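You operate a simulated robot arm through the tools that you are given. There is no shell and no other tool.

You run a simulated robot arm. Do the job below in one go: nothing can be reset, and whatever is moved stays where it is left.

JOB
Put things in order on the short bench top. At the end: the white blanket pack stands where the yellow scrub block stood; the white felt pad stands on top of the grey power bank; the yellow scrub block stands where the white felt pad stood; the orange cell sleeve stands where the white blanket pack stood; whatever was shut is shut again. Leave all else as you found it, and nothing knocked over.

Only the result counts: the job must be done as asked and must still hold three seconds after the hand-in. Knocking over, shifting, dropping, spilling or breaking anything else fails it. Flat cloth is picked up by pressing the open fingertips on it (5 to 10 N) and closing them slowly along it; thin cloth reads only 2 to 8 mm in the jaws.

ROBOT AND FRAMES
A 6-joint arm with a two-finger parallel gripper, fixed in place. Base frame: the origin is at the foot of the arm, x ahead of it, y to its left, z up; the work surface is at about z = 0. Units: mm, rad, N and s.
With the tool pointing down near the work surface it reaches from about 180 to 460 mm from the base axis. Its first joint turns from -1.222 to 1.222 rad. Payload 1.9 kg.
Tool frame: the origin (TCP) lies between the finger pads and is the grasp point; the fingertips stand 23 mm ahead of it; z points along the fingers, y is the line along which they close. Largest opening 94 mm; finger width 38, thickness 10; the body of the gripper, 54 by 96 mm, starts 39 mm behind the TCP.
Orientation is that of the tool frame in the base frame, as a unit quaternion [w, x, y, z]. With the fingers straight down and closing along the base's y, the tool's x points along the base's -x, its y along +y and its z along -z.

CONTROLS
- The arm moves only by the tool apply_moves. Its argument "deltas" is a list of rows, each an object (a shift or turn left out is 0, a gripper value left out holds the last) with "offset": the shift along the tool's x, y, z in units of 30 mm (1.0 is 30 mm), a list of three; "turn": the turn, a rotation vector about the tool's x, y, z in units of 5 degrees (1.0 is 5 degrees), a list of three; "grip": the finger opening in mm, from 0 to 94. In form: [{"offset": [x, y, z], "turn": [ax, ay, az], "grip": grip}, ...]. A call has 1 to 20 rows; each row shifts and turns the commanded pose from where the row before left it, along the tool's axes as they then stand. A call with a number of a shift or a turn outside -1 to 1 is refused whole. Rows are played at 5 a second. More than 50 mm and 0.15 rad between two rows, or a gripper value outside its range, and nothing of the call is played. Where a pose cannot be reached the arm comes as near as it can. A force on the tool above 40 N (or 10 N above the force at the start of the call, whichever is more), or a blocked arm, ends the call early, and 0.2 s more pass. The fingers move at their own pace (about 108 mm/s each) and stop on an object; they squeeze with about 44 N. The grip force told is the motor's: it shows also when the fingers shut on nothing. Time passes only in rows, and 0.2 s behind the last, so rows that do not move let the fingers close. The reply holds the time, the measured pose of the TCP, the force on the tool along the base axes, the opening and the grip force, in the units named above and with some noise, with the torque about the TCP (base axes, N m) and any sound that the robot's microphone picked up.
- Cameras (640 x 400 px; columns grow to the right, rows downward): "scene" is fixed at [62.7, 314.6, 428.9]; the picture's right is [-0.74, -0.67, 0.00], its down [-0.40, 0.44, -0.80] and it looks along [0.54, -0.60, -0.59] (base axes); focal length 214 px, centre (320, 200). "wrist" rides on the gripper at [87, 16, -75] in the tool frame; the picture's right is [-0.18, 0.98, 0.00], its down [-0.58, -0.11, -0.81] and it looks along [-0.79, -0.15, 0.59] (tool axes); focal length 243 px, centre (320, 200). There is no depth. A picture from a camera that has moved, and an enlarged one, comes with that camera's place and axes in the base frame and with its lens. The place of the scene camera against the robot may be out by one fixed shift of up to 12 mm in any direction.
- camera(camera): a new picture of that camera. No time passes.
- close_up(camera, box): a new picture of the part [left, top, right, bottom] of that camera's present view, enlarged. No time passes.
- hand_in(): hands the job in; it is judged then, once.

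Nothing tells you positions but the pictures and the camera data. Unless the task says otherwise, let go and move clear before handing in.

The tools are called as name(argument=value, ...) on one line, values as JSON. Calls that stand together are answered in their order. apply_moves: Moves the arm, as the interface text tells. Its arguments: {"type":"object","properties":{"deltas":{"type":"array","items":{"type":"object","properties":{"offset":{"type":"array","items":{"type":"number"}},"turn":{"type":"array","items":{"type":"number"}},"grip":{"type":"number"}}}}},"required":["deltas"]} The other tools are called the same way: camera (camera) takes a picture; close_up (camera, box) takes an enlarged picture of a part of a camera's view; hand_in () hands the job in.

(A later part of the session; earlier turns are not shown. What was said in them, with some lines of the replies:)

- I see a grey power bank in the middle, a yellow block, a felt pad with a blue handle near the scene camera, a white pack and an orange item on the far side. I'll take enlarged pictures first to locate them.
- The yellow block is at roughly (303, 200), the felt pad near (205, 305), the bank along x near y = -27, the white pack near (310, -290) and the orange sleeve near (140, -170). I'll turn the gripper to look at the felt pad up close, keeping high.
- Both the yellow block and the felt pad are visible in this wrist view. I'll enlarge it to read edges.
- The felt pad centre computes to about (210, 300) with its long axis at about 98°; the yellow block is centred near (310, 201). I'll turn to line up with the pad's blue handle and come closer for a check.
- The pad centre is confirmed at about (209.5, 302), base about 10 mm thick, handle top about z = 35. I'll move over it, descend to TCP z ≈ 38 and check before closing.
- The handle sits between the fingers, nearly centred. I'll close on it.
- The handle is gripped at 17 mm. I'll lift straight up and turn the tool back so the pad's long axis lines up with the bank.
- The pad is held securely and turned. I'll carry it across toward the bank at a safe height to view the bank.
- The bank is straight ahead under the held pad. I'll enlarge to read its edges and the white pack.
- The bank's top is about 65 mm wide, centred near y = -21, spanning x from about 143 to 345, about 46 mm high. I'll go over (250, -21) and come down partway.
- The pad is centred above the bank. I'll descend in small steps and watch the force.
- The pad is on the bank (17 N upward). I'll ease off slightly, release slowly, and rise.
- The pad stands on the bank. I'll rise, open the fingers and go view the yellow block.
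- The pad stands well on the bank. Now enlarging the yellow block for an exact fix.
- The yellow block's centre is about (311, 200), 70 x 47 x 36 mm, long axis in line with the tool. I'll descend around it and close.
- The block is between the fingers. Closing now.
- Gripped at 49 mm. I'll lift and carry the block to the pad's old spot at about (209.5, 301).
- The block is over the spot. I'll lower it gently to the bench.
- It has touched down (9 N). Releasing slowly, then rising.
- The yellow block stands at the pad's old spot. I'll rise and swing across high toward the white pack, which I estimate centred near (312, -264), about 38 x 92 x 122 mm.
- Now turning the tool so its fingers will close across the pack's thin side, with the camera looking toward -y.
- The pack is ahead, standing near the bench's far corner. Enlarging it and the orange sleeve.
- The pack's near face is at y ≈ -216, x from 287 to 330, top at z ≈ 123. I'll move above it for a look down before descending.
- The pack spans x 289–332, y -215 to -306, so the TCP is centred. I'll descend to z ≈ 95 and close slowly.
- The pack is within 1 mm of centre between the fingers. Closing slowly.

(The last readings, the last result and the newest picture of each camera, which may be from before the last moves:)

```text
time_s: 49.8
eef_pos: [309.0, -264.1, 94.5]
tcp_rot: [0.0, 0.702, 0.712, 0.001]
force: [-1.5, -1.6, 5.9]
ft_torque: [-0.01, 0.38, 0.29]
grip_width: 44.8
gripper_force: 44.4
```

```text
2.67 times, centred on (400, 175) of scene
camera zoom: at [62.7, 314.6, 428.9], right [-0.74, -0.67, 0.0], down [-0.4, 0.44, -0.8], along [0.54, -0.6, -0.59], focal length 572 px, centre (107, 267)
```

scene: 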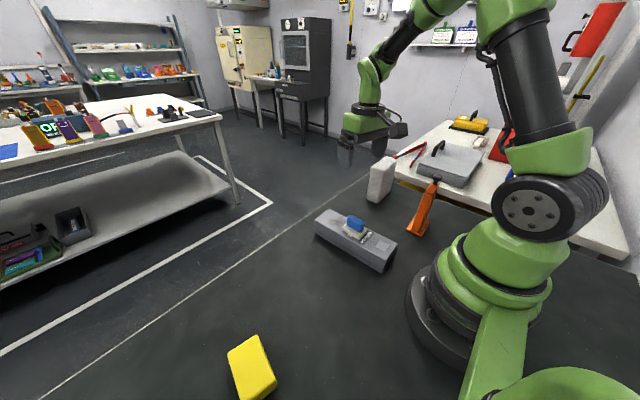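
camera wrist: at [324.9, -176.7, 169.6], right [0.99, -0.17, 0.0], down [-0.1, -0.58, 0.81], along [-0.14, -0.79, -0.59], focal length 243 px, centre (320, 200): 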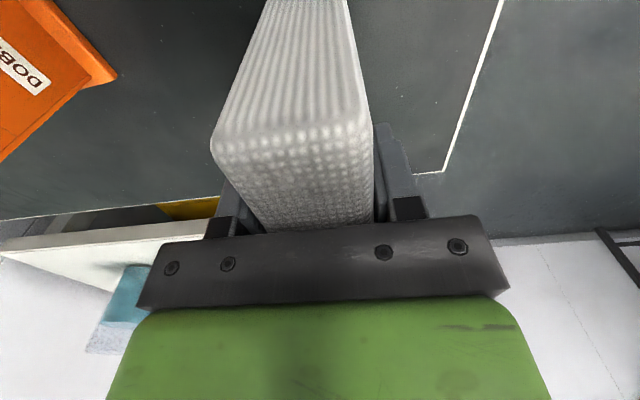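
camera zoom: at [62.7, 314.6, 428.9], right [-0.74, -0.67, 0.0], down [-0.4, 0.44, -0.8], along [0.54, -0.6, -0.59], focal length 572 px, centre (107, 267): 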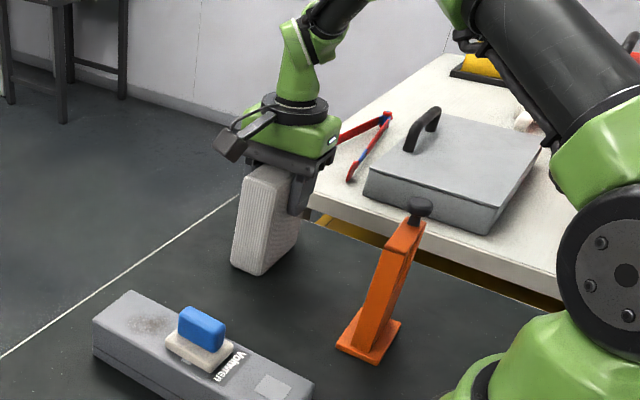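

The pack is gripped (44.8 mm). I'll lift it straight up and check.

apply_moves(deltas=[{"offset": [0, 0, -0.2]}, {"offset": [0, 0, -0.5]}, {"offset": [0, 0, -0.8]}, {"offset": [0, 0, -0.8]}, {"offset": [0, 0, -0.8]}, {"offset": [0, 0, -0.6]}, {}])

camera(camera="wrist")

camera(camera="scene")

```text
time_s: 51.4
eef_pos: [311.0, -261.5, 207.2]
tcp_rot: [-0.001, 0.702, 0.712, 0.002]
force: [-0.6, -0.8, -2.5]
ft_torque: [0.01, 0.03, 0.02]
grip_width: 44.7
gripper_force: 44.0
```

```text
taken
camera wrist: at [326.1, -175.1, 281.4], right [0.99, -0.17, 0.0], down [-0.1, -0.58, 0.8], along [-0.14, -0.79, -0.59], focal length 243 px, centre (320, 200)
```

wrist: 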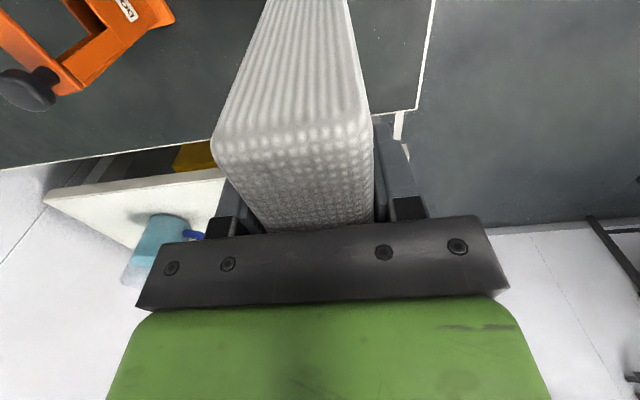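

```text
taken
```

scene: 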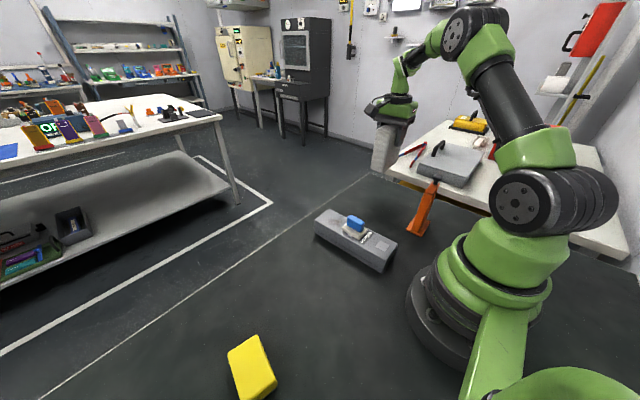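

Lifted cleanly. I'll carry it toward y ≈ 0 at this height, above the bank and the pad.

apply_moves(deltas=[{"offset": [0.5, 0, -0.05]}, {"offset": [0.8, 0, -0.05]}, {"offset": [0.9, 0, -0.05]}, {"offset": [0.9, 0, -0.05]}, {"offset": [0.9, 0, -0.05]}, {"offset": [0.9, 0, -0.05]}, {"offset": [0.9, 0, 0]}, {"offset": [0.9, 0, 0]}, {"offset": [0.9, 0, 0]}, {"offset": [0.7, 0, 0]}, {"offset": [0.4, 0, 0]}, {}])

apply_moves(deltas=[{"turn": [0, 0, -0.8]}, {"turn": [0, 0, -0.96]}, {"turn": [0, 0, -0.96]}, {"turn": [0, 0, -0.96]}, {"turn": [0, 0, -0.96]}, {"turn": [0, 0, -0.96]}, {"turn": [0, 0, -0.96]}, {"turn": [0, 0, -0.96]}, {"turn": [0, 0, -0.96]}, {"turn": [0, 0, -0.96]}, {"turn": [0, 0, -0.96]}, {"turn": [0, 0, -0.96]}, {"turn": [0, 0, -0.96]}, {"turn": [0, 0, -0.96]}, {"turn": [0, 0, -0.96]}, {"turn": [0, 0, -0.86]}, {}])

camera(camera="wrist")

camera(camera="scene")

```text
time_s: 54.0
eef_pos: [305.4, 0.5, 217.7]
tcp_rot: [0.0, 0.702, 0.712, 0.001]
force: [-0.5, -0.5, -3.1]
ft_torque: [-0.02, -0.03, 0.0]
grip_width: 44.9
gripper_force: 43.8
```

```text
time_s: 57.6
eef_pos: [308.1, 0.1, 215.1]
tcp_rot: [0.001, 0.118, 0.993, 0.002]
force: [-0.6, 0.4, -2.3]
ft_torque: [0.0, 0.03, -0.01]
grip_width: 44.7
gripper_force: 43.6
```

```text
taken
camera wrist: at [227.4, 36.3, 289.8], right [0.41, 0.91, 0.0], down [0.54, -0.24, 0.81], along [0.74, -0.33, -0.59], focal length 243 px, centre (320, 200)
```

wrist: 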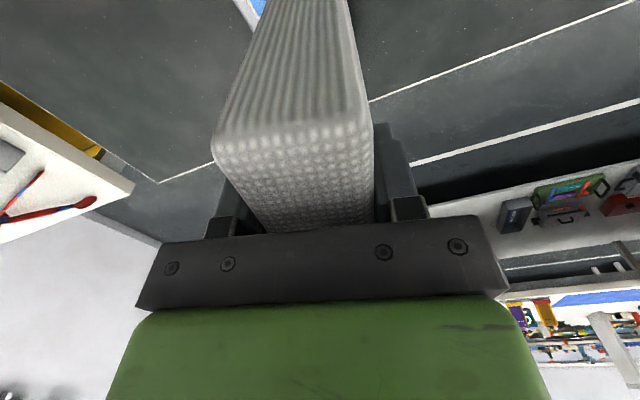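

```text
taken
```

scene: 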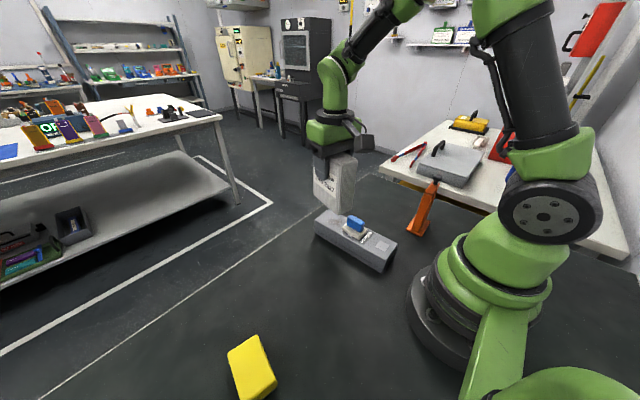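

The pack is now lined up as the yellow block was. I'll carry it over the yellow block's old spot, (312, 200).

apply_moves(deltas=[{"offset": [0.1, 0.5, 0]}, {"offset": [0.18, 0.85, 0]}, {"offset": [0.18, 0.85, 0]}, {"offset": [0.18, 0.9, 0]}, {"offset": [0.18, 0.9, 0]}, {"offset": [0.18, 0.9, 0]}, {"offset": [0.18, 0.85, 0]}, {"offset": [0.1, 0.5, 0]}, {"offset": [0.05, 0.25, 0]}, {}, {}])

camera(camera="wrist")

camera(camera="scene")

```text
time_s: 60.0
eef_pos: [313.7, 198.9, 215.2]
tcp_rot: [0.001, 0.119, 0.993, 0.001]
force: [0.4, 0.0, -3.5]
ft_torque: [0.0, 0.01, 0.0]
grip_width: 44.7
gripper_force: 43.6
```

```text
taken
camera wrist: at [234.2, 234.7, 289.3], right [0.41, 0.91, 0.0], down [0.54, -0.24, 0.81], along [0.74, -0.33, -0.59], focal length 243 px, centre (320, 200)
```

wrist: 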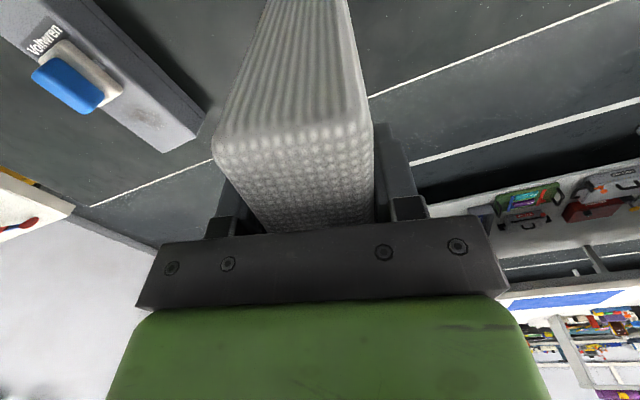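

```text
taken
```

scene: 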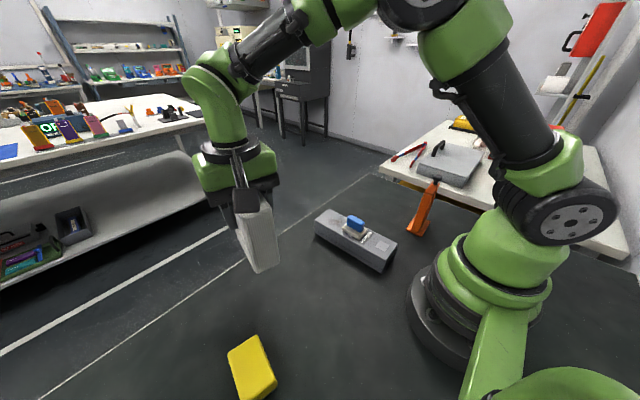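

Right above the spot. Lowering gently until it touches the bench.

apply_moves(deltas=[{"offset": [0, 0, 0.6]}, {"offset": [0, 0, 0.8]}, {"offset": [0, 0, 0.8]}, {"offset": [0, 0, 0.7]}, {"offset": [0, 0, 0.4]}, {"offset": [0, 0, 0.3]}, {"offset": [0, 0, 0.15]}, {"offset": [0, 0, 0.1]}, {}])

close_up(camera="scene", box=[180, 200, 340, 320])

```text
time_s: 62.0
eef_pos: [313.6, 198.7, 99.6]
tcp_rot: [0.001, 0.119, 0.993, 0.001]
force: [-0.5, -0.3, -3.6]
ft_torque: [0.03, -0.03, 0.01]
grip_width: 44.9
gripper_force: 44.5
```

```text
3.33 times, centred on (260, 260) of scene
camera zoom: at [62.8, 314.6, 428.9], right [-0.74, -0.67, 0.0], down [-0.4, 0.44, -0.8], along [0.54, -0.6, -0.59], focal length 715 px, centre (520, 0)
```

zoom: 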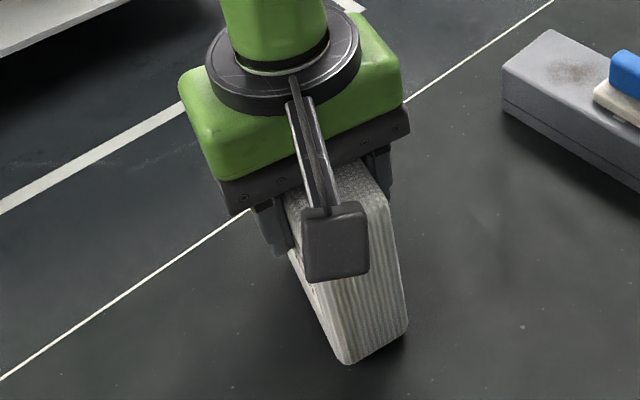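

apply_moves(deltas=[{"offset": [0, 0, 0.06]}, {"offset": [0, 0, 0.05]}, {"offset": [0, 0, 0.04]}, {}])

```text
time_s: 63.0
eef_pos: [312.6, 199.2, 96.2]
tcp_rot: [0.001, 0.12, 0.993, 0.002]
force: [-0.8, -0.3, -3.0]
ft_torque: [0.0, -0.01, -0.01]
grip_width: 44.8
gripper_force: 44.1
```

Still carrying its weight (-3 N), so contact is a little lower. I'll step down in 1 mm moves.

apply_moves(deltas=[{"offset": [0, 0, 0.03]}, {"offset": [0, 0, 0.03]}, {}])

```text
time_s: 63.8
eef_pos: [314.0, 199.1, 94.7]
tcp_rot: [0.002, 0.12, 0.993, 0.001]
force: [-0.2, -8.9, 32.3]
ft_torque: [-0.85, 1.94, 0.39]
grip_width: 44.7
gripper_force: 44.0
```

Contact made, a bit firm (32 N); I'll ease up 1 mm and then open slowly.

apply_moves(deltas=[{"offset": [0, 0, -0.03]}, {}])

close_up(camera="scene", box=[180, 200, 340, 320])

```text
time_s: 64.4
eef_pos: [314.7, 199.9, 94.7]
tcp_rot: [0.001, 0.119, 0.993, 0.002]
force: [-5.8, -8.4, 40.7]
ft_torque: [-1.01, 1.14, 0.09]
grip_width: 44.9
gripper_force: 44.4
```

```text
3.33 times, centred on (260, 260) of scene
camera zoom: at [62.7, 314.6, 428.9], right [-0.74, -0.67, 0.0], down [-0.4, 0.44, -0.8], along [0.54, -0.6, -0.59], focal length 715 px, centre (520, 0)
```

zoom: 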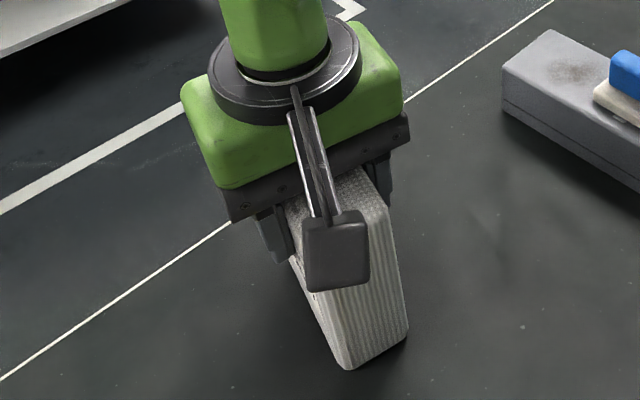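

apply_moves(deltas=[{"offset": [0, 0, -0.03]}, {}, {}])

```text
time_s: 65.2
eef_pos: [314.2, 198.9, 95.1]
tcp_rot: [0.002, 0.118, 0.993, 0.002]
force: [5.5, 4.0, 9.4]
ft_torque: [0.1, 0.13, -0.06]
grip_width: 44.4
gripper_force: 43.9
```

The force is down to about 9 N, so it stands on the bench. Opening slowly.

apply_moves(deltas=[{"grip": 45}, {"grip": 47}, {"grip": 50}, {"grip": 55}, {"grip": 62}, {"grip": 75}, {"grip": 90}, {}])

camera(camera="wrist")

close_up(camera="scene", box=[180, 200, 340, 320])

```text
time_s: 67.0
eef_pos: [314.8, 199.1, 96.2]
tcp_rot: [0.001, 0.12, 0.993, 0.001]
force: [-0.2, 0.6, 0.6]
ft_torque: [0.02, 0.02, 0.03]
grip_width: 90.0
gripper_force: 0.0
```

```text
taken
camera wrist: at [234.1, 234.9, 169.4], right [0.41, 0.91, 0.0], down [0.54, -0.25, 0.81], along [0.74, -0.33, -0.59], focal length 243 px, centre (320, 200)
```

wrist: 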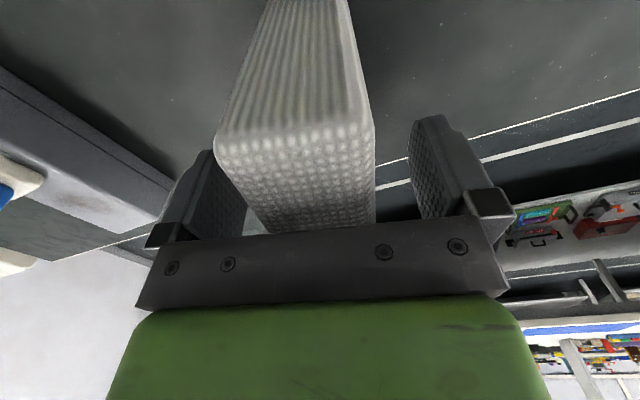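

```text
3.33 times, centred on (260, 260) of scene
camera zoom: at [62.7, 314.6, 428.9], right [-0.74, -0.67, 0.0], down [-0.4, 0.44, -0.8], along [0.54, -0.6, -0.59], focal length 715 px, centre (520, 0)
```

zoom: 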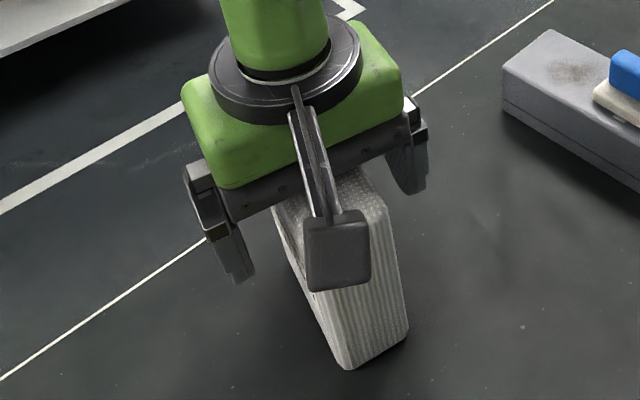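

The pack stands at the yellow block's old place. I'll rise well clear, then go to view the orange sleeve, which I estimate near (150, -203).

apply_moves(deltas=[{"offset": [0, 0, -0.3]}, {"offset": [0, 0, -0.7]}, {"offset": [0, 0, -1]}, {"offset": [0, 0, -1]}, {"offset": [0, 0, -1]}, {"offset": [0, 0, -0.4]}, {}])

apply_moves(deltas=[{"offset": [0.134, -0.933, 0], "grip": 94}, {"offset": [0.134, -0.933, 0]}, {"offset": [0.134, -0.933, 0]}, {"offset": [0.134, -0.933, 0]}, {"offset": [0.134, -0.933, 0]}, {"offset": [0.134, -0.933, 0]}, {"offset": [0.134, -0.933, 0]}, {"offset": [0.134, -0.933, 0]}, {"offset": [0.134, -0.933, 0]}, {"offset": [0.134, -0.933, 0]}, {"offset": [0.134, -0.933, 0]}, {}])

apply_moves(deltas=[{"turn": [0, 0, 0.953]}, {"turn": [0, 0, 0.953]}, {"turn": [0, 0, 0.953]}, {"turn": [0, 0, 0.953]}, {"turn": [0, 0, 0.953]}, {"turn": [0, 0, 0.953]}, {"turn": [0, 0, 0.953]}, {"turn": [0, 0, 0.953]}, {"turn": [0, 0, 0.953]}, {"turn": [0, 0, 0.953]}, {"turn": [0, 0, 0.953]}, {"turn": [0, 0, 0.953]}, {"turn": [0, 0, 0.953]}, {"turn": [0, 0, 0.953]}, {"turn": [0, 0, 0.953]}, {}])

camera(camera="wrist")

camera(camera="scene")

```text
time_s: 68.6
eef_pos: [313.0, 199.1, 227.1]
tcp_rot: [0.0, 0.119, 0.993, 0.001]
force: [-0.7, 0.2, -0.4]
ft_torque: [-0.01, -0.01, 0.0]
grip_width: 90.0
gripper_force: 0.1
```

```text
time_s: 71.2
eef_pos: [199.9, -90.0, 226.0]
tcp_rot: [0.001, 0.118, 0.993, 0.002]
force: [0.5, -0.2, 0.3]
ft_torque: [0.02, 0.04, 0.01]
grip_width: 94.1
gripper_force: 0.0
```

```text
time_s: 74.6
eef_pos: [197.8, -89.9, 227.4]
tcp_rot: [0.0, 0.677, 0.736, 0.001]
force: [0.0, 0.6, -0.5]
ft_torque: [0.0, -0.01, 0.0]
grip_width: 93.9
gripper_force: 0.2
```

```text
taken
camera wrist: at [207.7, -3.3, 302.0], right [0.99, -0.1, 0.0], down [-0.06, -0.59, 0.8], along [-0.08, -0.8, -0.59], focal length 243 px, centre (320, 200)
```

wrist: 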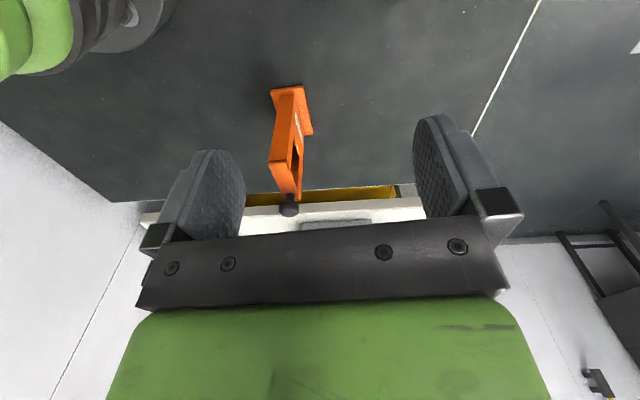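

```text
taken
```

scene: 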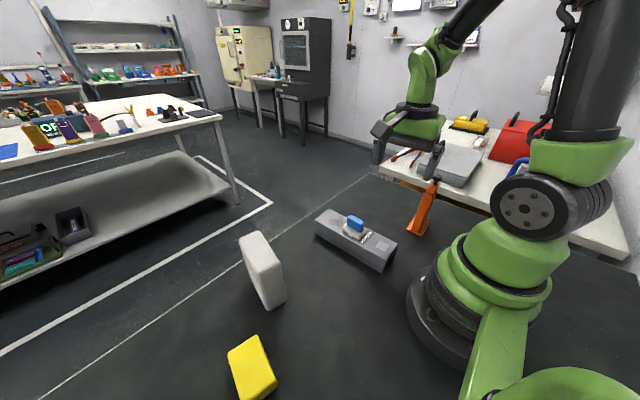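

The pack stands well. Now enlarging the orange sleeve in the wrist view to understand its shape.

close_up(camera="wrist", box=[208, 75, 400, 225])

close_up(camera="scene", box=[380, 160, 470, 250])

```text
2.67 times, centred on (304, 150) of wrist
camera zoom: at [207.7, -3.3, 302.0], right [0.99, -0.1, 0.0], down [-0.06, -0.59, 0.8], along [-0.08, -0.8, -0.59], focal length 647 px, centre (363, 333)
```

zoom: 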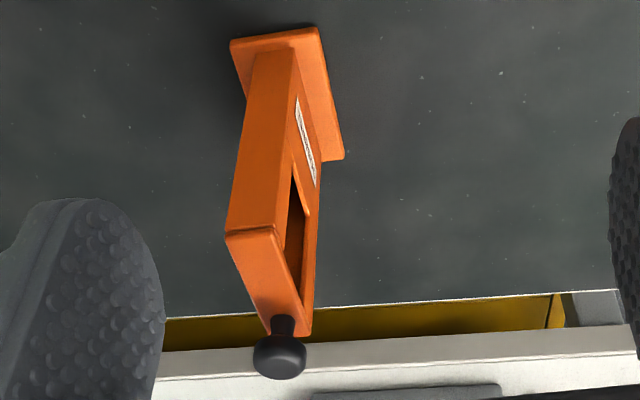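

```text
4.44 times, centred on (425, 205) of scene
camera zoom: at [62.7, 314.6, 428.9], right [-0.74, -0.67, 0.0], down [-0.4, 0.44, -0.8], along [0.54, -0.6, -0.59], focal length 953 px, centre (-147, 178)
```

zoom: 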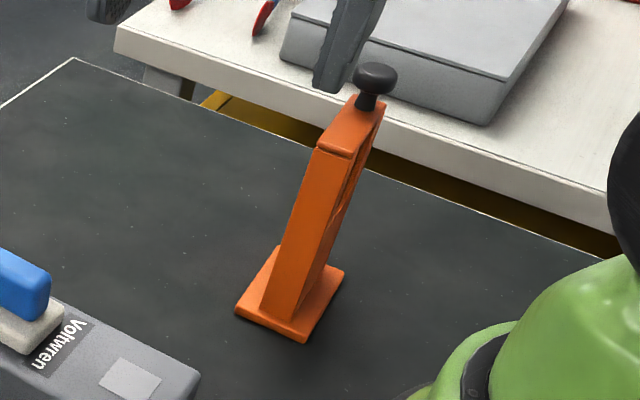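

The sleeve has a base plate of about 43 x 76 mm centred near (150, -204), an upright body about 20 wide and 67 deep, top at z ≈ 130 with a black knob to about z ≈ 150 at its rear, and a window in its side. I'll go a little closer for a better look.

apply_moves(deltas=[{"turn": [0, 0, 0.54]}, {"offset": [-0.65, -0.55, 0.1]}, {"offset": [-0.65, -0.55, 0.1]}, {}])

camera(camera="wrist")

close_up(camera="wrist", box=[220, 40, 420, 215])

```text
time_s: 75.6
eef_pos: [165.9, -131.2, 221.5]
tcp_rot: [0.0, 0.694, 0.72, 0.001]
force: [0.4, 1.1, 0.0]
ft_torque: [0.05, 0.0, 0.01]
grip_width: 94.1
gripper_force: 0.1
```

```text
taken
camera wrist: at [180.0, -45.5, 295.5], right [0.99, -0.15, 0.0], down [-0.09, -0.59, 0.8], along [-0.12, -0.8, -0.59], focal length 243 px, centre (320, 200)
```

wrist: 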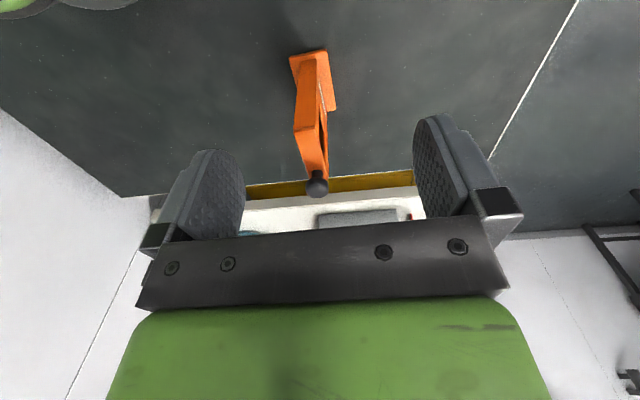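

```text
2.29 times, centred on (320, 128) of wrist
camera zoom: at [180.0, -45.5, 295.5], right [0.99, -0.15, 0.0], down [-0.09, -0.59, 0.8], along [-0.12, -0.8, -0.59], focal length 555 px, centre (320, 366)
```

zoom: 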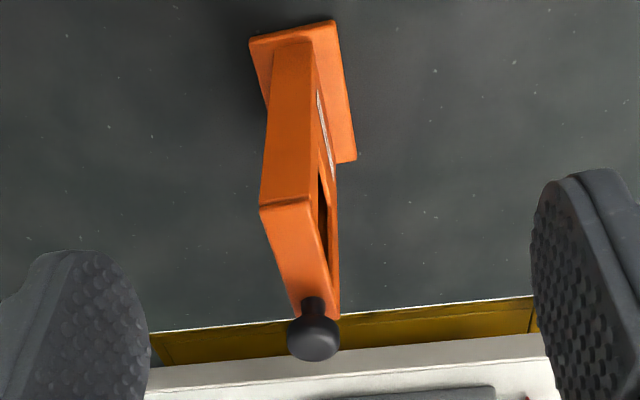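

The body spans x 140–160 and y -170 to -236, with the knob at y ≈ -226 and top near z ≈ 155. I'll grip across the thin direction ahead of the knob, at y ≈ -190. First moving above it.

apply_moves(deltas=[{"offset": [-0.95, -0.31, 0], "turn": [0, 0, -0.1]}, {"offset": [-0.95, -0.31, 0]}, {"offset": [0, 0, 0.5]}, {}, {}])

camera(camera="wrist")

close_up(camera="wrist", box=[220, 0, 420, 175])

close_up(camera="scene", box=[370, 120, 490, 250])

```text
time_s: 76.8
eef_pos: [151.8, -187.5, 206.4]
tcp_rot: [-0.001, 0.69, 0.724, 0.001]
force: [0.4, 0.2, 0.2]
ft_torque: [0.0, -0.01, 0.02]
grip_width: 94.0
gripper_force: 0.0
```

```text
taken
camera wrist: at [164.1, -101.0, 281.0], right [0.99, -0.14, 0.0], down [-0.08, -0.59, 0.8], along [-0.11, -0.8, -0.59], focal length 243 px, centre (320, 200)
```

wrist: 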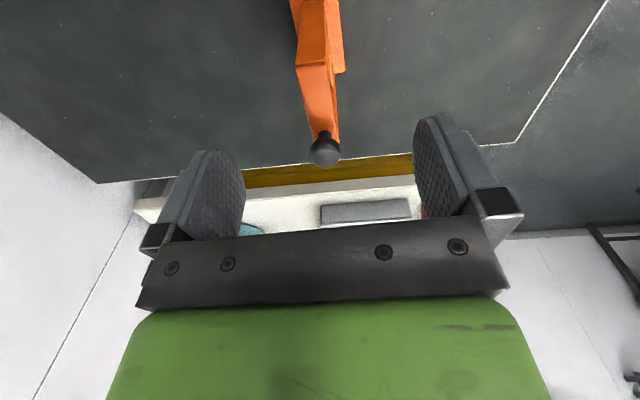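

```text
2.29 times, centred on (320, 88) of wrist
camera zoom: at [164.1, -101.0, 281.0], right [0.99, -0.14, 0.0], down [-0.08, -0.59, 0.8], along [-0.11, -0.8, -0.59], focal length 555 px, centre (320, 457)
```

zoom: 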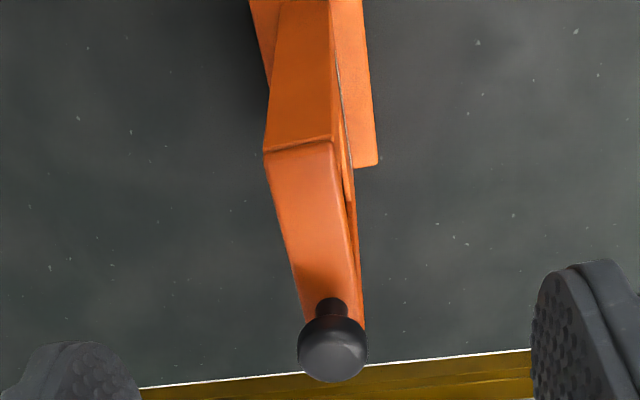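

```text
3.08 times, centred on (430, 185) of scene
camera zoom: at [62.7, 314.6, 428.9], right [-0.74, -0.67, 0.0], down [-0.4, 0.44, -0.8], along [0.54, -0.6, -0.59], focal length 660 px, centre (-18, 246)
```

zoom: 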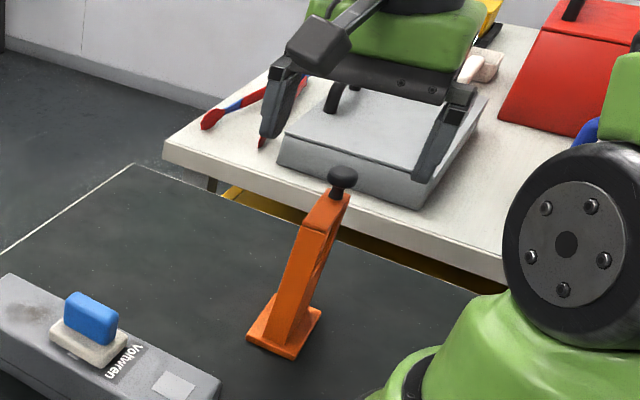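

The gripper is nearly centred; I'll shift 2 mm and descend partway, watching the knob's clearance to the palm.

apply_moves(deltas=[{"offset": [0, -0.063, 0.5]}, {"offset": [0, 0, 0.8]}, {"offset": [0, 0, 0.6]}, {"offset": [0, 0, 0.35]}, {}])

camera(camera="wrist")

close_up(camera="scene", box=[370, 120, 490, 250])

```text
time_s: 78.0
eef_pos: [150.5, -186.6, 137.6]
tcp_rot: [-0.001, 0.69, 0.724, 0.001]
force: [0.2, -0.3, -0.2]
ft_torque: [0.0, -0.01, -0.01]
grip_width: 93.8
gripper_force: 0.1
```

```text
taken
camera wrist: at [163.0, -100.8, 211.7], right [0.99, -0.14, 0.0], down [-0.08, -0.59, 0.8], along [-0.11, -0.8, -0.59], focal length 243 px, centre (320, 200)
```

wrist: 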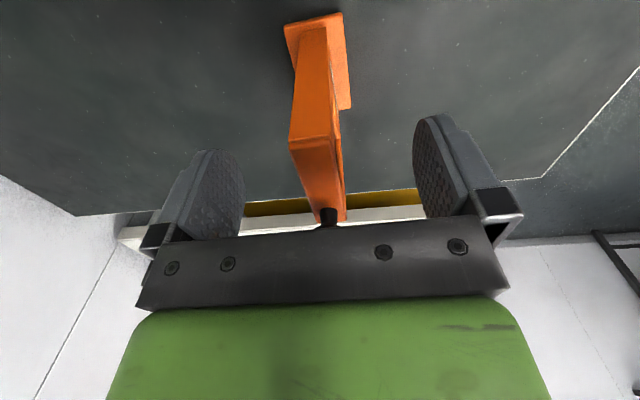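

```text
3.08 times, centred on (430, 185) of scene
camera zoom: at [62.7, 314.6, 428.9], right [-0.74, -0.67, 0.0], down [-0.4, 0.44, -0.8], along [0.54, -0.6, -0.59], focal length 660 px, centre (-18, 246)
```

zoom: 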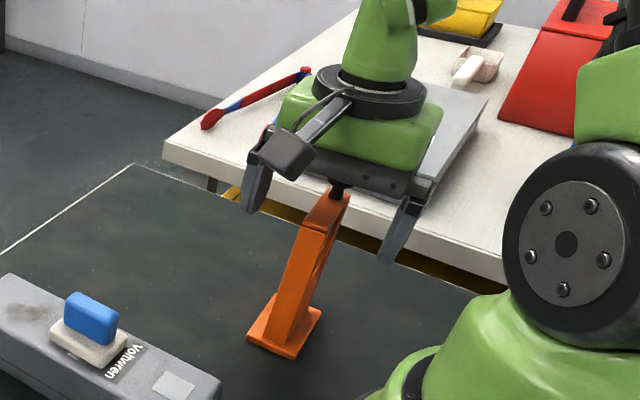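

No contact so far. Continuing in small steps to z ≈ 125.

apply_moves(deltas=[{"offset": [0, 0, 0.15]}, {"offset": [0, 0, 0.1]}, {"offset": [0, 0, 0.1]}, {}])

camera(camera="wrist")

close_up(camera="scene", box=[380, 140, 460, 240])

```text
time_s: 79.0
eef_pos: [148.9, -187.2, 128.3]
tcp_rot: [0.0, 0.69, 0.724, 0.001]
force: [0.1, 0.7, 0.1]
ft_torque: [0.0, -0.01, 0.02]
grip_width: 93.9
gripper_force: 0.0
```

```text
taken
camera wrist: at [161.9, -100.8, 202.4], right [0.99, -0.14, 0.0], down [-0.08, -0.59, 0.8], along [-0.11, -0.8, -0.59], focal length 243 px, centre (320, 200)
```

wrist: 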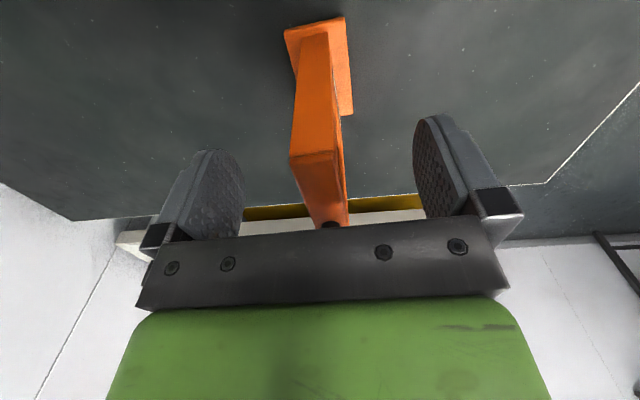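

```text
4.00 times, centred on (420, 190) of scene
camera zoom: at [62.7, 314.6, 428.9], right [-0.74, -0.67, 0.0], down [-0.4, 0.44, -0.8], along [0.54, -0.6, -0.59], focal length 858 px, centre (-80, 240)
```

zoom: 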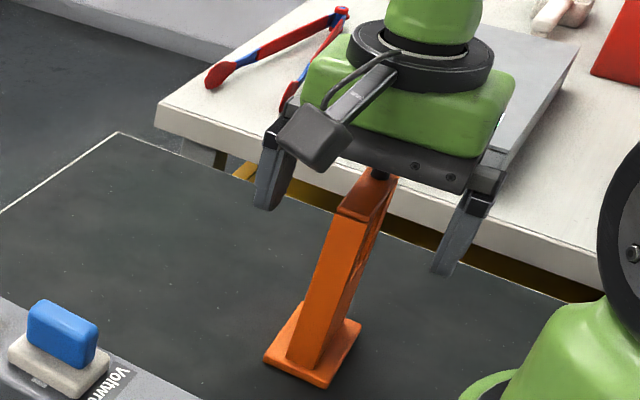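

Still free of contact. Another 3 mm down, then close slowly across the body.

apply_moves(deltas=[{"offset": [0, 0, 0.1]}, {"grip": 70}, {"grip": 50}, {"grip": 38}, {"grip": 30}, {"grip": 26}, {"grip": 23}, {"grip": 20}, {"grip": 16}, {"grip": 12}, {}])

camera(camera="wrist")

close_up(camera="scene", box=[380, 140, 460, 240])

```text
time_s: 81.4
eef_pos: [150.0, -185.8, 125.6]
tcp_rot: [-0.001, 0.69, 0.723, 0.001]
force: [0.4, 0.4, 0.7]
ft_torque: [-0.07, 0.01, 0.01]
grip_width: 19.2
gripper_force: 44.0
```

```text
taken
camera wrist: at [162.2, -100.6, 199.4], right [0.99, -0.14, 0.0], down [-0.08, -0.59, 0.8], along [-0.11, -0.8, -0.59], focal length 243 px, centre (320, 200)
```

wrist: 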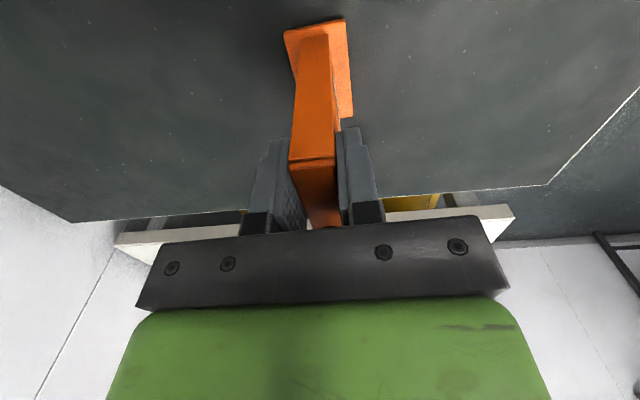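

```text
4.00 times, centred on (420, 190) of scene
camera zoom: at [62.7, 314.6, 428.9], right [-0.74, -0.67, 0.0], down [-0.4, 0.44, -0.8], along [0.54, -0.6, -0.59], focal length 858 px, centre (-80, 240)
```

zoom: 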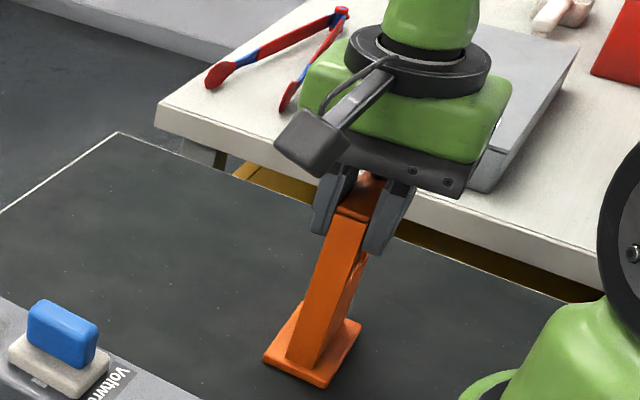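

Gripped at 19 mm, sleeve still upright. I'll lift it 15 mm and check that it all comes along, including the top.

apply_moves(deltas=[{"offset": [0, 0, -0.1]}, {"offset": [0, 0, -0.2]}, {"offset": [0, 0, -0.2]}, {}])

camera(camera="wrist")

close_up(camera="scene", box=[380, 140, 460, 240])

```text
time_s: 82.4
eef_pos: [148.5, -188.6, 139.9]
tcp_rot: [0.0, 0.69, 0.724, 0.002]
force: [0.2, -0.2, -0.6]
ft_torque: [0.03, -0.01, 0.04]
grip_width: 19.0
gripper_force: 43.9
```

```text
taken
camera wrist: at [161.7, -101.7, 214.6], right [0.99, -0.14, 0.0], down [-0.08, -0.59, 0.81], along [-0.11, -0.8, -0.59], focal length 243 px, centre (320, 200)
```

wrist: 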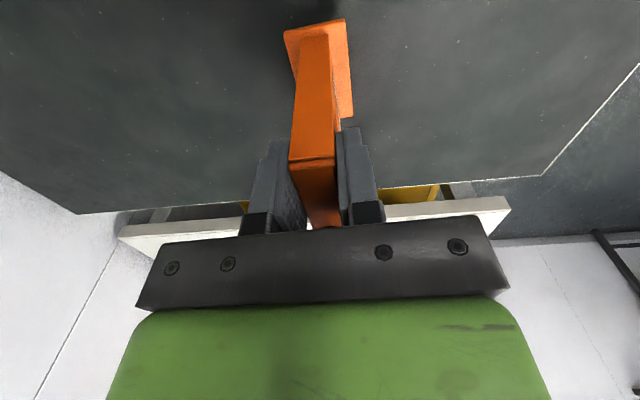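

```text
4.00 times, centred on (420, 190) of scene
camera zoom: at [62.7, 314.6, 428.9], right [-0.74, -0.67, 0.0], down [-0.4, 0.44, -0.8], along [0.54, -0.6, -0.59], focal length 858 px, centre (-80, 240)
```

zoom: 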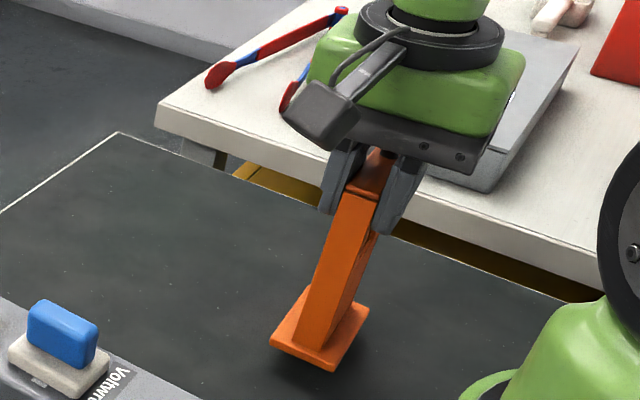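

The whole sleeve rises as one piece, lid closed. I'll carry it slowly to the pack's old spot, (311, -260).

apply_moves(deltas=[{"offset": [0, 0, -0.4]}, {"offset": [0, 0, -0.3]}, {"offset": [-0.16, 0.4, 0]}, {"offset": [-0.3, 0.74, 0]}, {"offset": [-0.3, 0.74, 0]}, {"offset": [-0.3, 0.74, 0]}, {"offset": [-0.3, 0.74, 0]}, {"offset": [-0.3, 0.74, 0]}, {"offset": [-0.3, 0.74, 0]}, {"offset": [-0.18, 0.42, 0]}, {}, {}])

camera(camera="wrist")

camera(camera="scene")

```text
time_s: 85.0
eef_pos: [308.3, -244.6, 163.2]
tcp_rot: [-0.001, 0.69, 0.724, 0.001]
force: [-0.1, -0.7, -0.9]
ft_torque: [0.0, 0.03, -0.03]
grip_width: 19.1
gripper_force: 43.8
```

```text
taken
camera wrist: at [320.4, -157.6, 238.1], right [0.99, -0.14, 0.0], down [-0.08, -0.59, 0.8], along [-0.11, -0.8, -0.59], focal length 243 px, centre (320, 200)
```

wrist: 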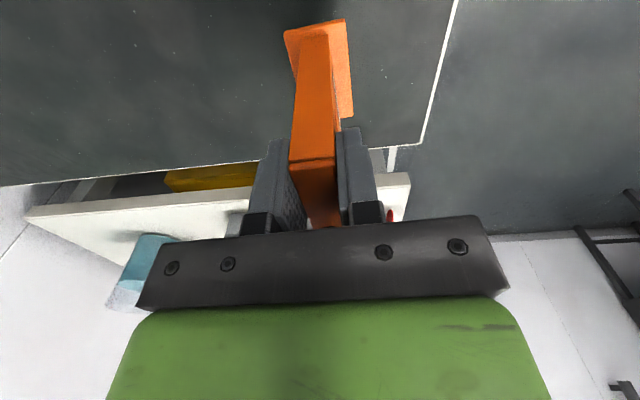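

```text
taken
```

scene: 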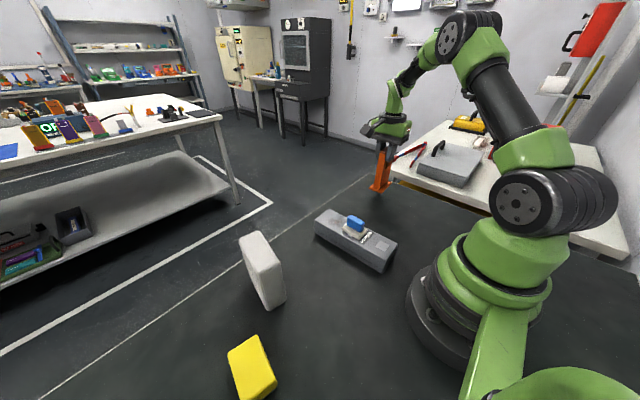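

Nearly over the spot; a 2 mm correction, then lowering in steps.

apply_moves(deltas=[{"offset": [-0.02, 0.065, 0]}, {"offset": [0, 0, 0.4]}, {"offset": [0, 0, 0.35]}, {"offset": [0, 0, 0.25]}, {"offset": [0, 0, 0.1]}, {"offset": [0, 0, 0.05]}, {}])

close_up(camera="scene", box=[340, 100, 440, 220])

```text
time_s: 86.6
eef_pos: [309.9, -244.5, 126.9]
tcp_rot: [0.001, 0.691, 0.723, 0.001]
force: [1.0, 0.3, -0.5]
ft_torque: [-0.01, 0.01, -0.02]
grip_width: 19.1
gripper_force: 43.9
```

```text
3.33 times, centred on (390, 160) of scene
camera zoom: at [62.7, 314.6, 428.9], right [-0.74, -0.67, 0.0], down [-0.4, 0.44, -0.8], along [0.54, -0.6, -0.59], focal length 715 px, centre (87, 333)
```

zoom: 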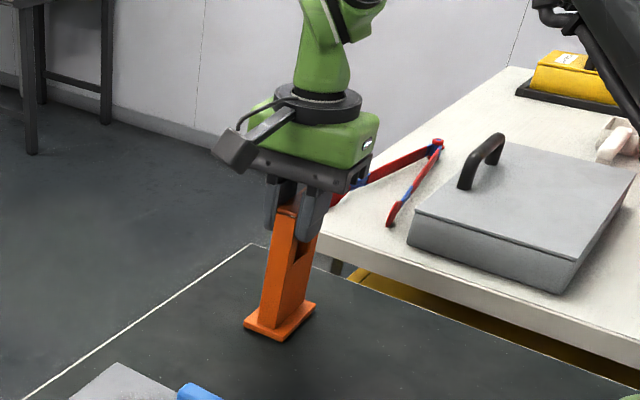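

apply_moves(deltas=[{"offset": [0, 0, 0.025]}, {}])

apply_moves(deltas=[{"offset": [0, 0, 0.025]}, {}])

```text
time_s: 87.2
eef_pos: [311.5, -245.7, 127.1]
tcp_rot: [0.0, 0.69, 0.724, 0.001]
force: [0.6, -0.2, -0.6]
ft_torque: [0.04, 0.01, 0.02]
grip_width: 19.1
gripper_force: 43.3
```

```text
time_s: 87.8
eef_pos: [311.3, -244.7, 123.2]
tcp_rot: [0.0, 0.69, 0.724, 0.001]
force: [-0.6, -0.3, -0.3]
ft_torque: [0.0, 0.06, -0.01]
grip_width: 19.0
gripper_force: 44.4
```

No contact yet; continuing in tiny steps.

apply_moves(deltas=[{"offset": [0, 0, 0.02]}, {}])

apply_moves(deltas=[{"offset": [0, 0, 0.02]}, {}])

```text
time_s: 88.4
eef_pos: [312.5, -245.3, 125.5]
tcp_rot: [0.001, 0.69, 0.724, 0.001]
force: [0.2, -1.0, 13.8]
ft_torque: [0.05, 0.23, 0.01]
grip_width: 19.1
gripper_force: 43.8
```

```text
time_s: 89.0
eef_pos: [311.3, -245.7, 124.4]
tcp_rot: [0.002, 0.69, 0.724, 0.002]
force: [-3.7, 3.1, 28.4]
ft_torque: [0.18, 0.37, -0.01]
grip_width: 19.1
gripper_force: 43.7
```

Contact with the bench (now 28 N). I'll ease off about 1 mm and then open slowly.

apply_moves(deltas=[{"offset": [0, 0, -0.03]}, {}, {}])

camera(camera="wrist")

```text
time_s: 89.8
eef_pos: [312.2, -245.6, 125.2]
tcp_rot: [-0.001, 0.691, 0.723, 0.001]
force: [0.0, -1.4, 1.7]
ft_torque: [-0.22, -0.07, 0.07]
grip_width: 19.3
gripper_force: 43.7
```

```text
taken
camera wrist: at [324.6, -158.2, 199.4], right [0.99, -0.14, 0.0], down [-0.08, -0.59, 0.8], along [-0.11, -0.8, -0.59], focal length 243 px, centre (320, 200)
```

wrist: 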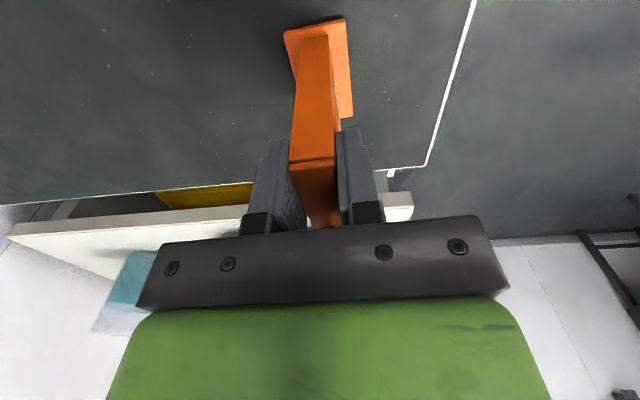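

Load is off (about 2 N). The sleeve stands on the spot; opening slowly.

apply_moves(deltas=[{"grip": 19}, {"grip": 20}, {"grip": 22}, {"grip": 26}, {"grip": 34}, {"grip": 48}, {"grip": 66}, {"grip": 84}, {}])

camera(camera="wrist")

close_up(camera="scene", box=[340, 100, 440, 220])

```text
time_s: 91.8
eef_pos: [311.9, -246.2, 125.1]
tcp_rot: [0.0, 0.69, 0.723, 0.002]
force: [-0.8, 0.7, 0.5]
ft_torque: [-0.03, 0.02, -0.01]
grip_width: 84.3
gripper_force: 0.0
```

```text
taken
camera wrist: at [324.9, -158.3, 199.9], right [0.99, -0.14, 0.0], down [-0.08, -0.59, 0.8], along [-0.11, -0.8, -0.59], focal length 243 px, centre (320, 200)
```

wrist: 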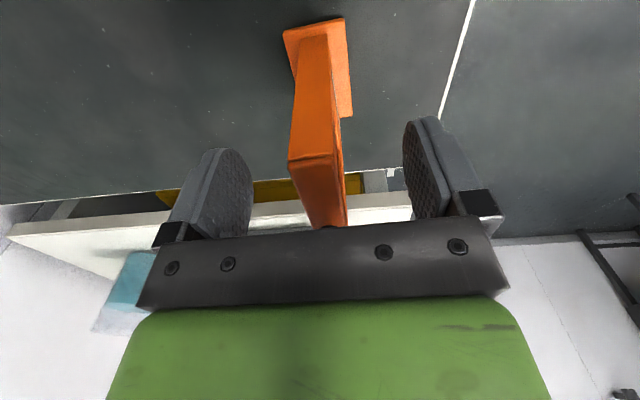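

```text
3.33 times, centred on (390, 160) of scene
camera zoom: at [62.7, 314.6, 428.9], right [-0.74, -0.67, 0.0], down [-0.4, 0.44, -0.8], along [0.54, -0.6, -0.59], focal length 715 px, centre (87, 333)
```

zoom: 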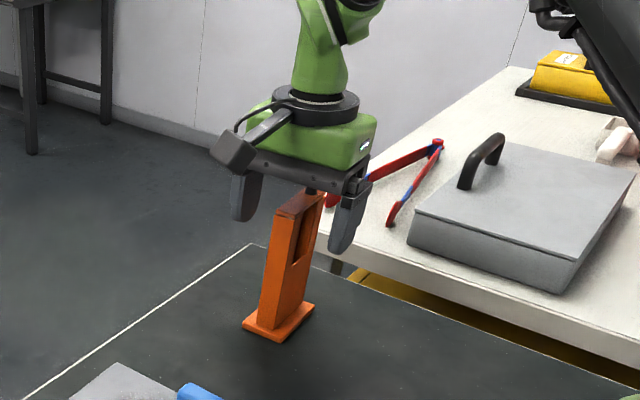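

The sleeve stands free and upright. I'll rise straight up and back away for a final look.

apply_moves(deltas=[{"offset": [0, 0, -0.3]}, {"offset": [0, 0, -0.6]}, {"offset": [0, 0, -1]}, {"offset": [0, 0, -1]}, {"offset": [0, 0, -0.8]}, {"offset": [1, 0, 0]}, {"offset": [1, 0, 0]}, {"offset": [1, 0, 0]}, {"offset": [1, 0, 0]}, {}, {}])

camera(camera="wrist")

camera(camera="scene")

close_up(camera="scene", box=[220, 140, 440, 400])

```text
time_s: 94.2
eef_pos: [305.2, -125.6, 237.3]
tcp_rot: [0.0, 0.691, 0.723, 0.001]
force: [0.3, -0.4, -0.3]
ft_torque: [-0.01, 0.01, 0.0]
grip_width: 83.9
gripper_force: 0.0
```

```text
taken
camera wrist: at [317.9, -38.0, 312.1], right [0.99, -0.14, 0.0], down [-0.08, -0.59, 0.8], along [-0.11, -0.8, -0.59], focal length 243 px, centre (320, 200)
```

wrist: 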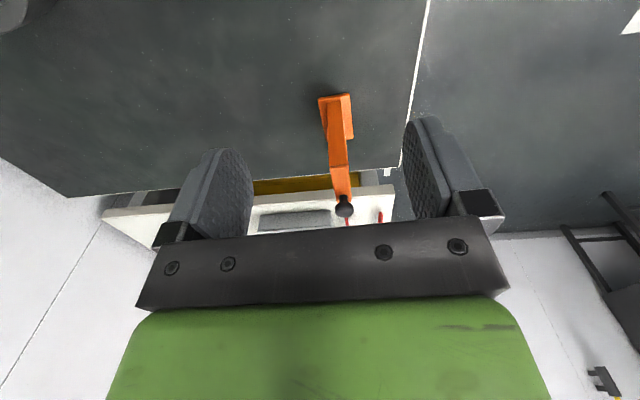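

```text
taken
```

scene: 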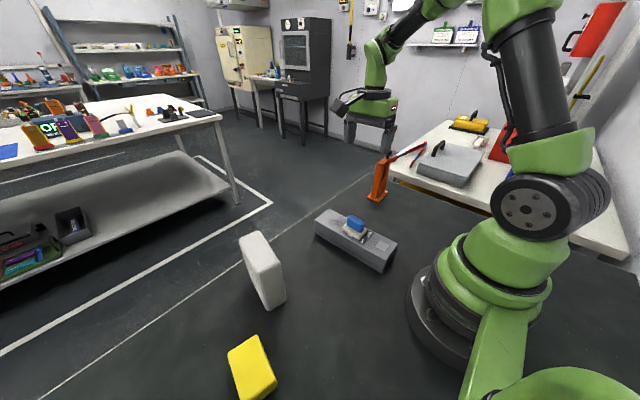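

```text
1.54 times, centred on (330, 270) of scene
camera zoom: at [62.7, 314.6, 428.9], right [-0.74, -0.67, 0.0], down [-0.4, 0.44, -0.8], along [0.54, -0.6, -0.59], focal length 330 px, centre (305, 92)
```

zoom: 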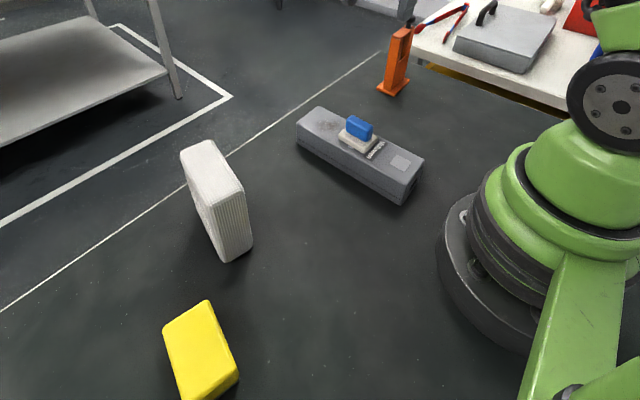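

Everything is in place. The felt pad stands on the bank and the yellow block is at the pad's old spot. The white pack is at the yellow block's old spot and the orange sleeve at the pack's old spot. All are upright, the bank has not moved, and the arm is clear, so I'm handing in.

hand_in()

```text
The job is handed in.
```

I moved all four items and handed the job in; I haven't been told how it was judged. Everything was upright in the last pictures, with the arm let go and clear.

| Item | Where it stands now | Distance from target |
|---|---|---|
| White felt pad | On top of the grey power bank, near its middle | – |
| Yellow scrub block | Where the felt pad stood, about (210, 301) | about 1 mm |
| White blanket pack | Where the yellow block stood, about (312, 200) | about 1 mm |
| Orange cell sleeve | Where the blanket pack stood, about (313, -260) | 2 to 4 mm |

- **Accuracy:** the yellow block and pack figures come from the arm's own position readings. I checked the sleeve again in a wrist picture. All of these readings carry a millimetre or two of noise.
- **Rotation:** the pad was turned to lie along the power bank, and the pack was turned to lie the way the yellow block had. The yellow block and the sleeve kept their original rotation.
- **Left as found:** the power bank did not shift in the pictures, and nothing was knocked over. I opened nothing, and the sleeve's top stayed closed while I carried it.
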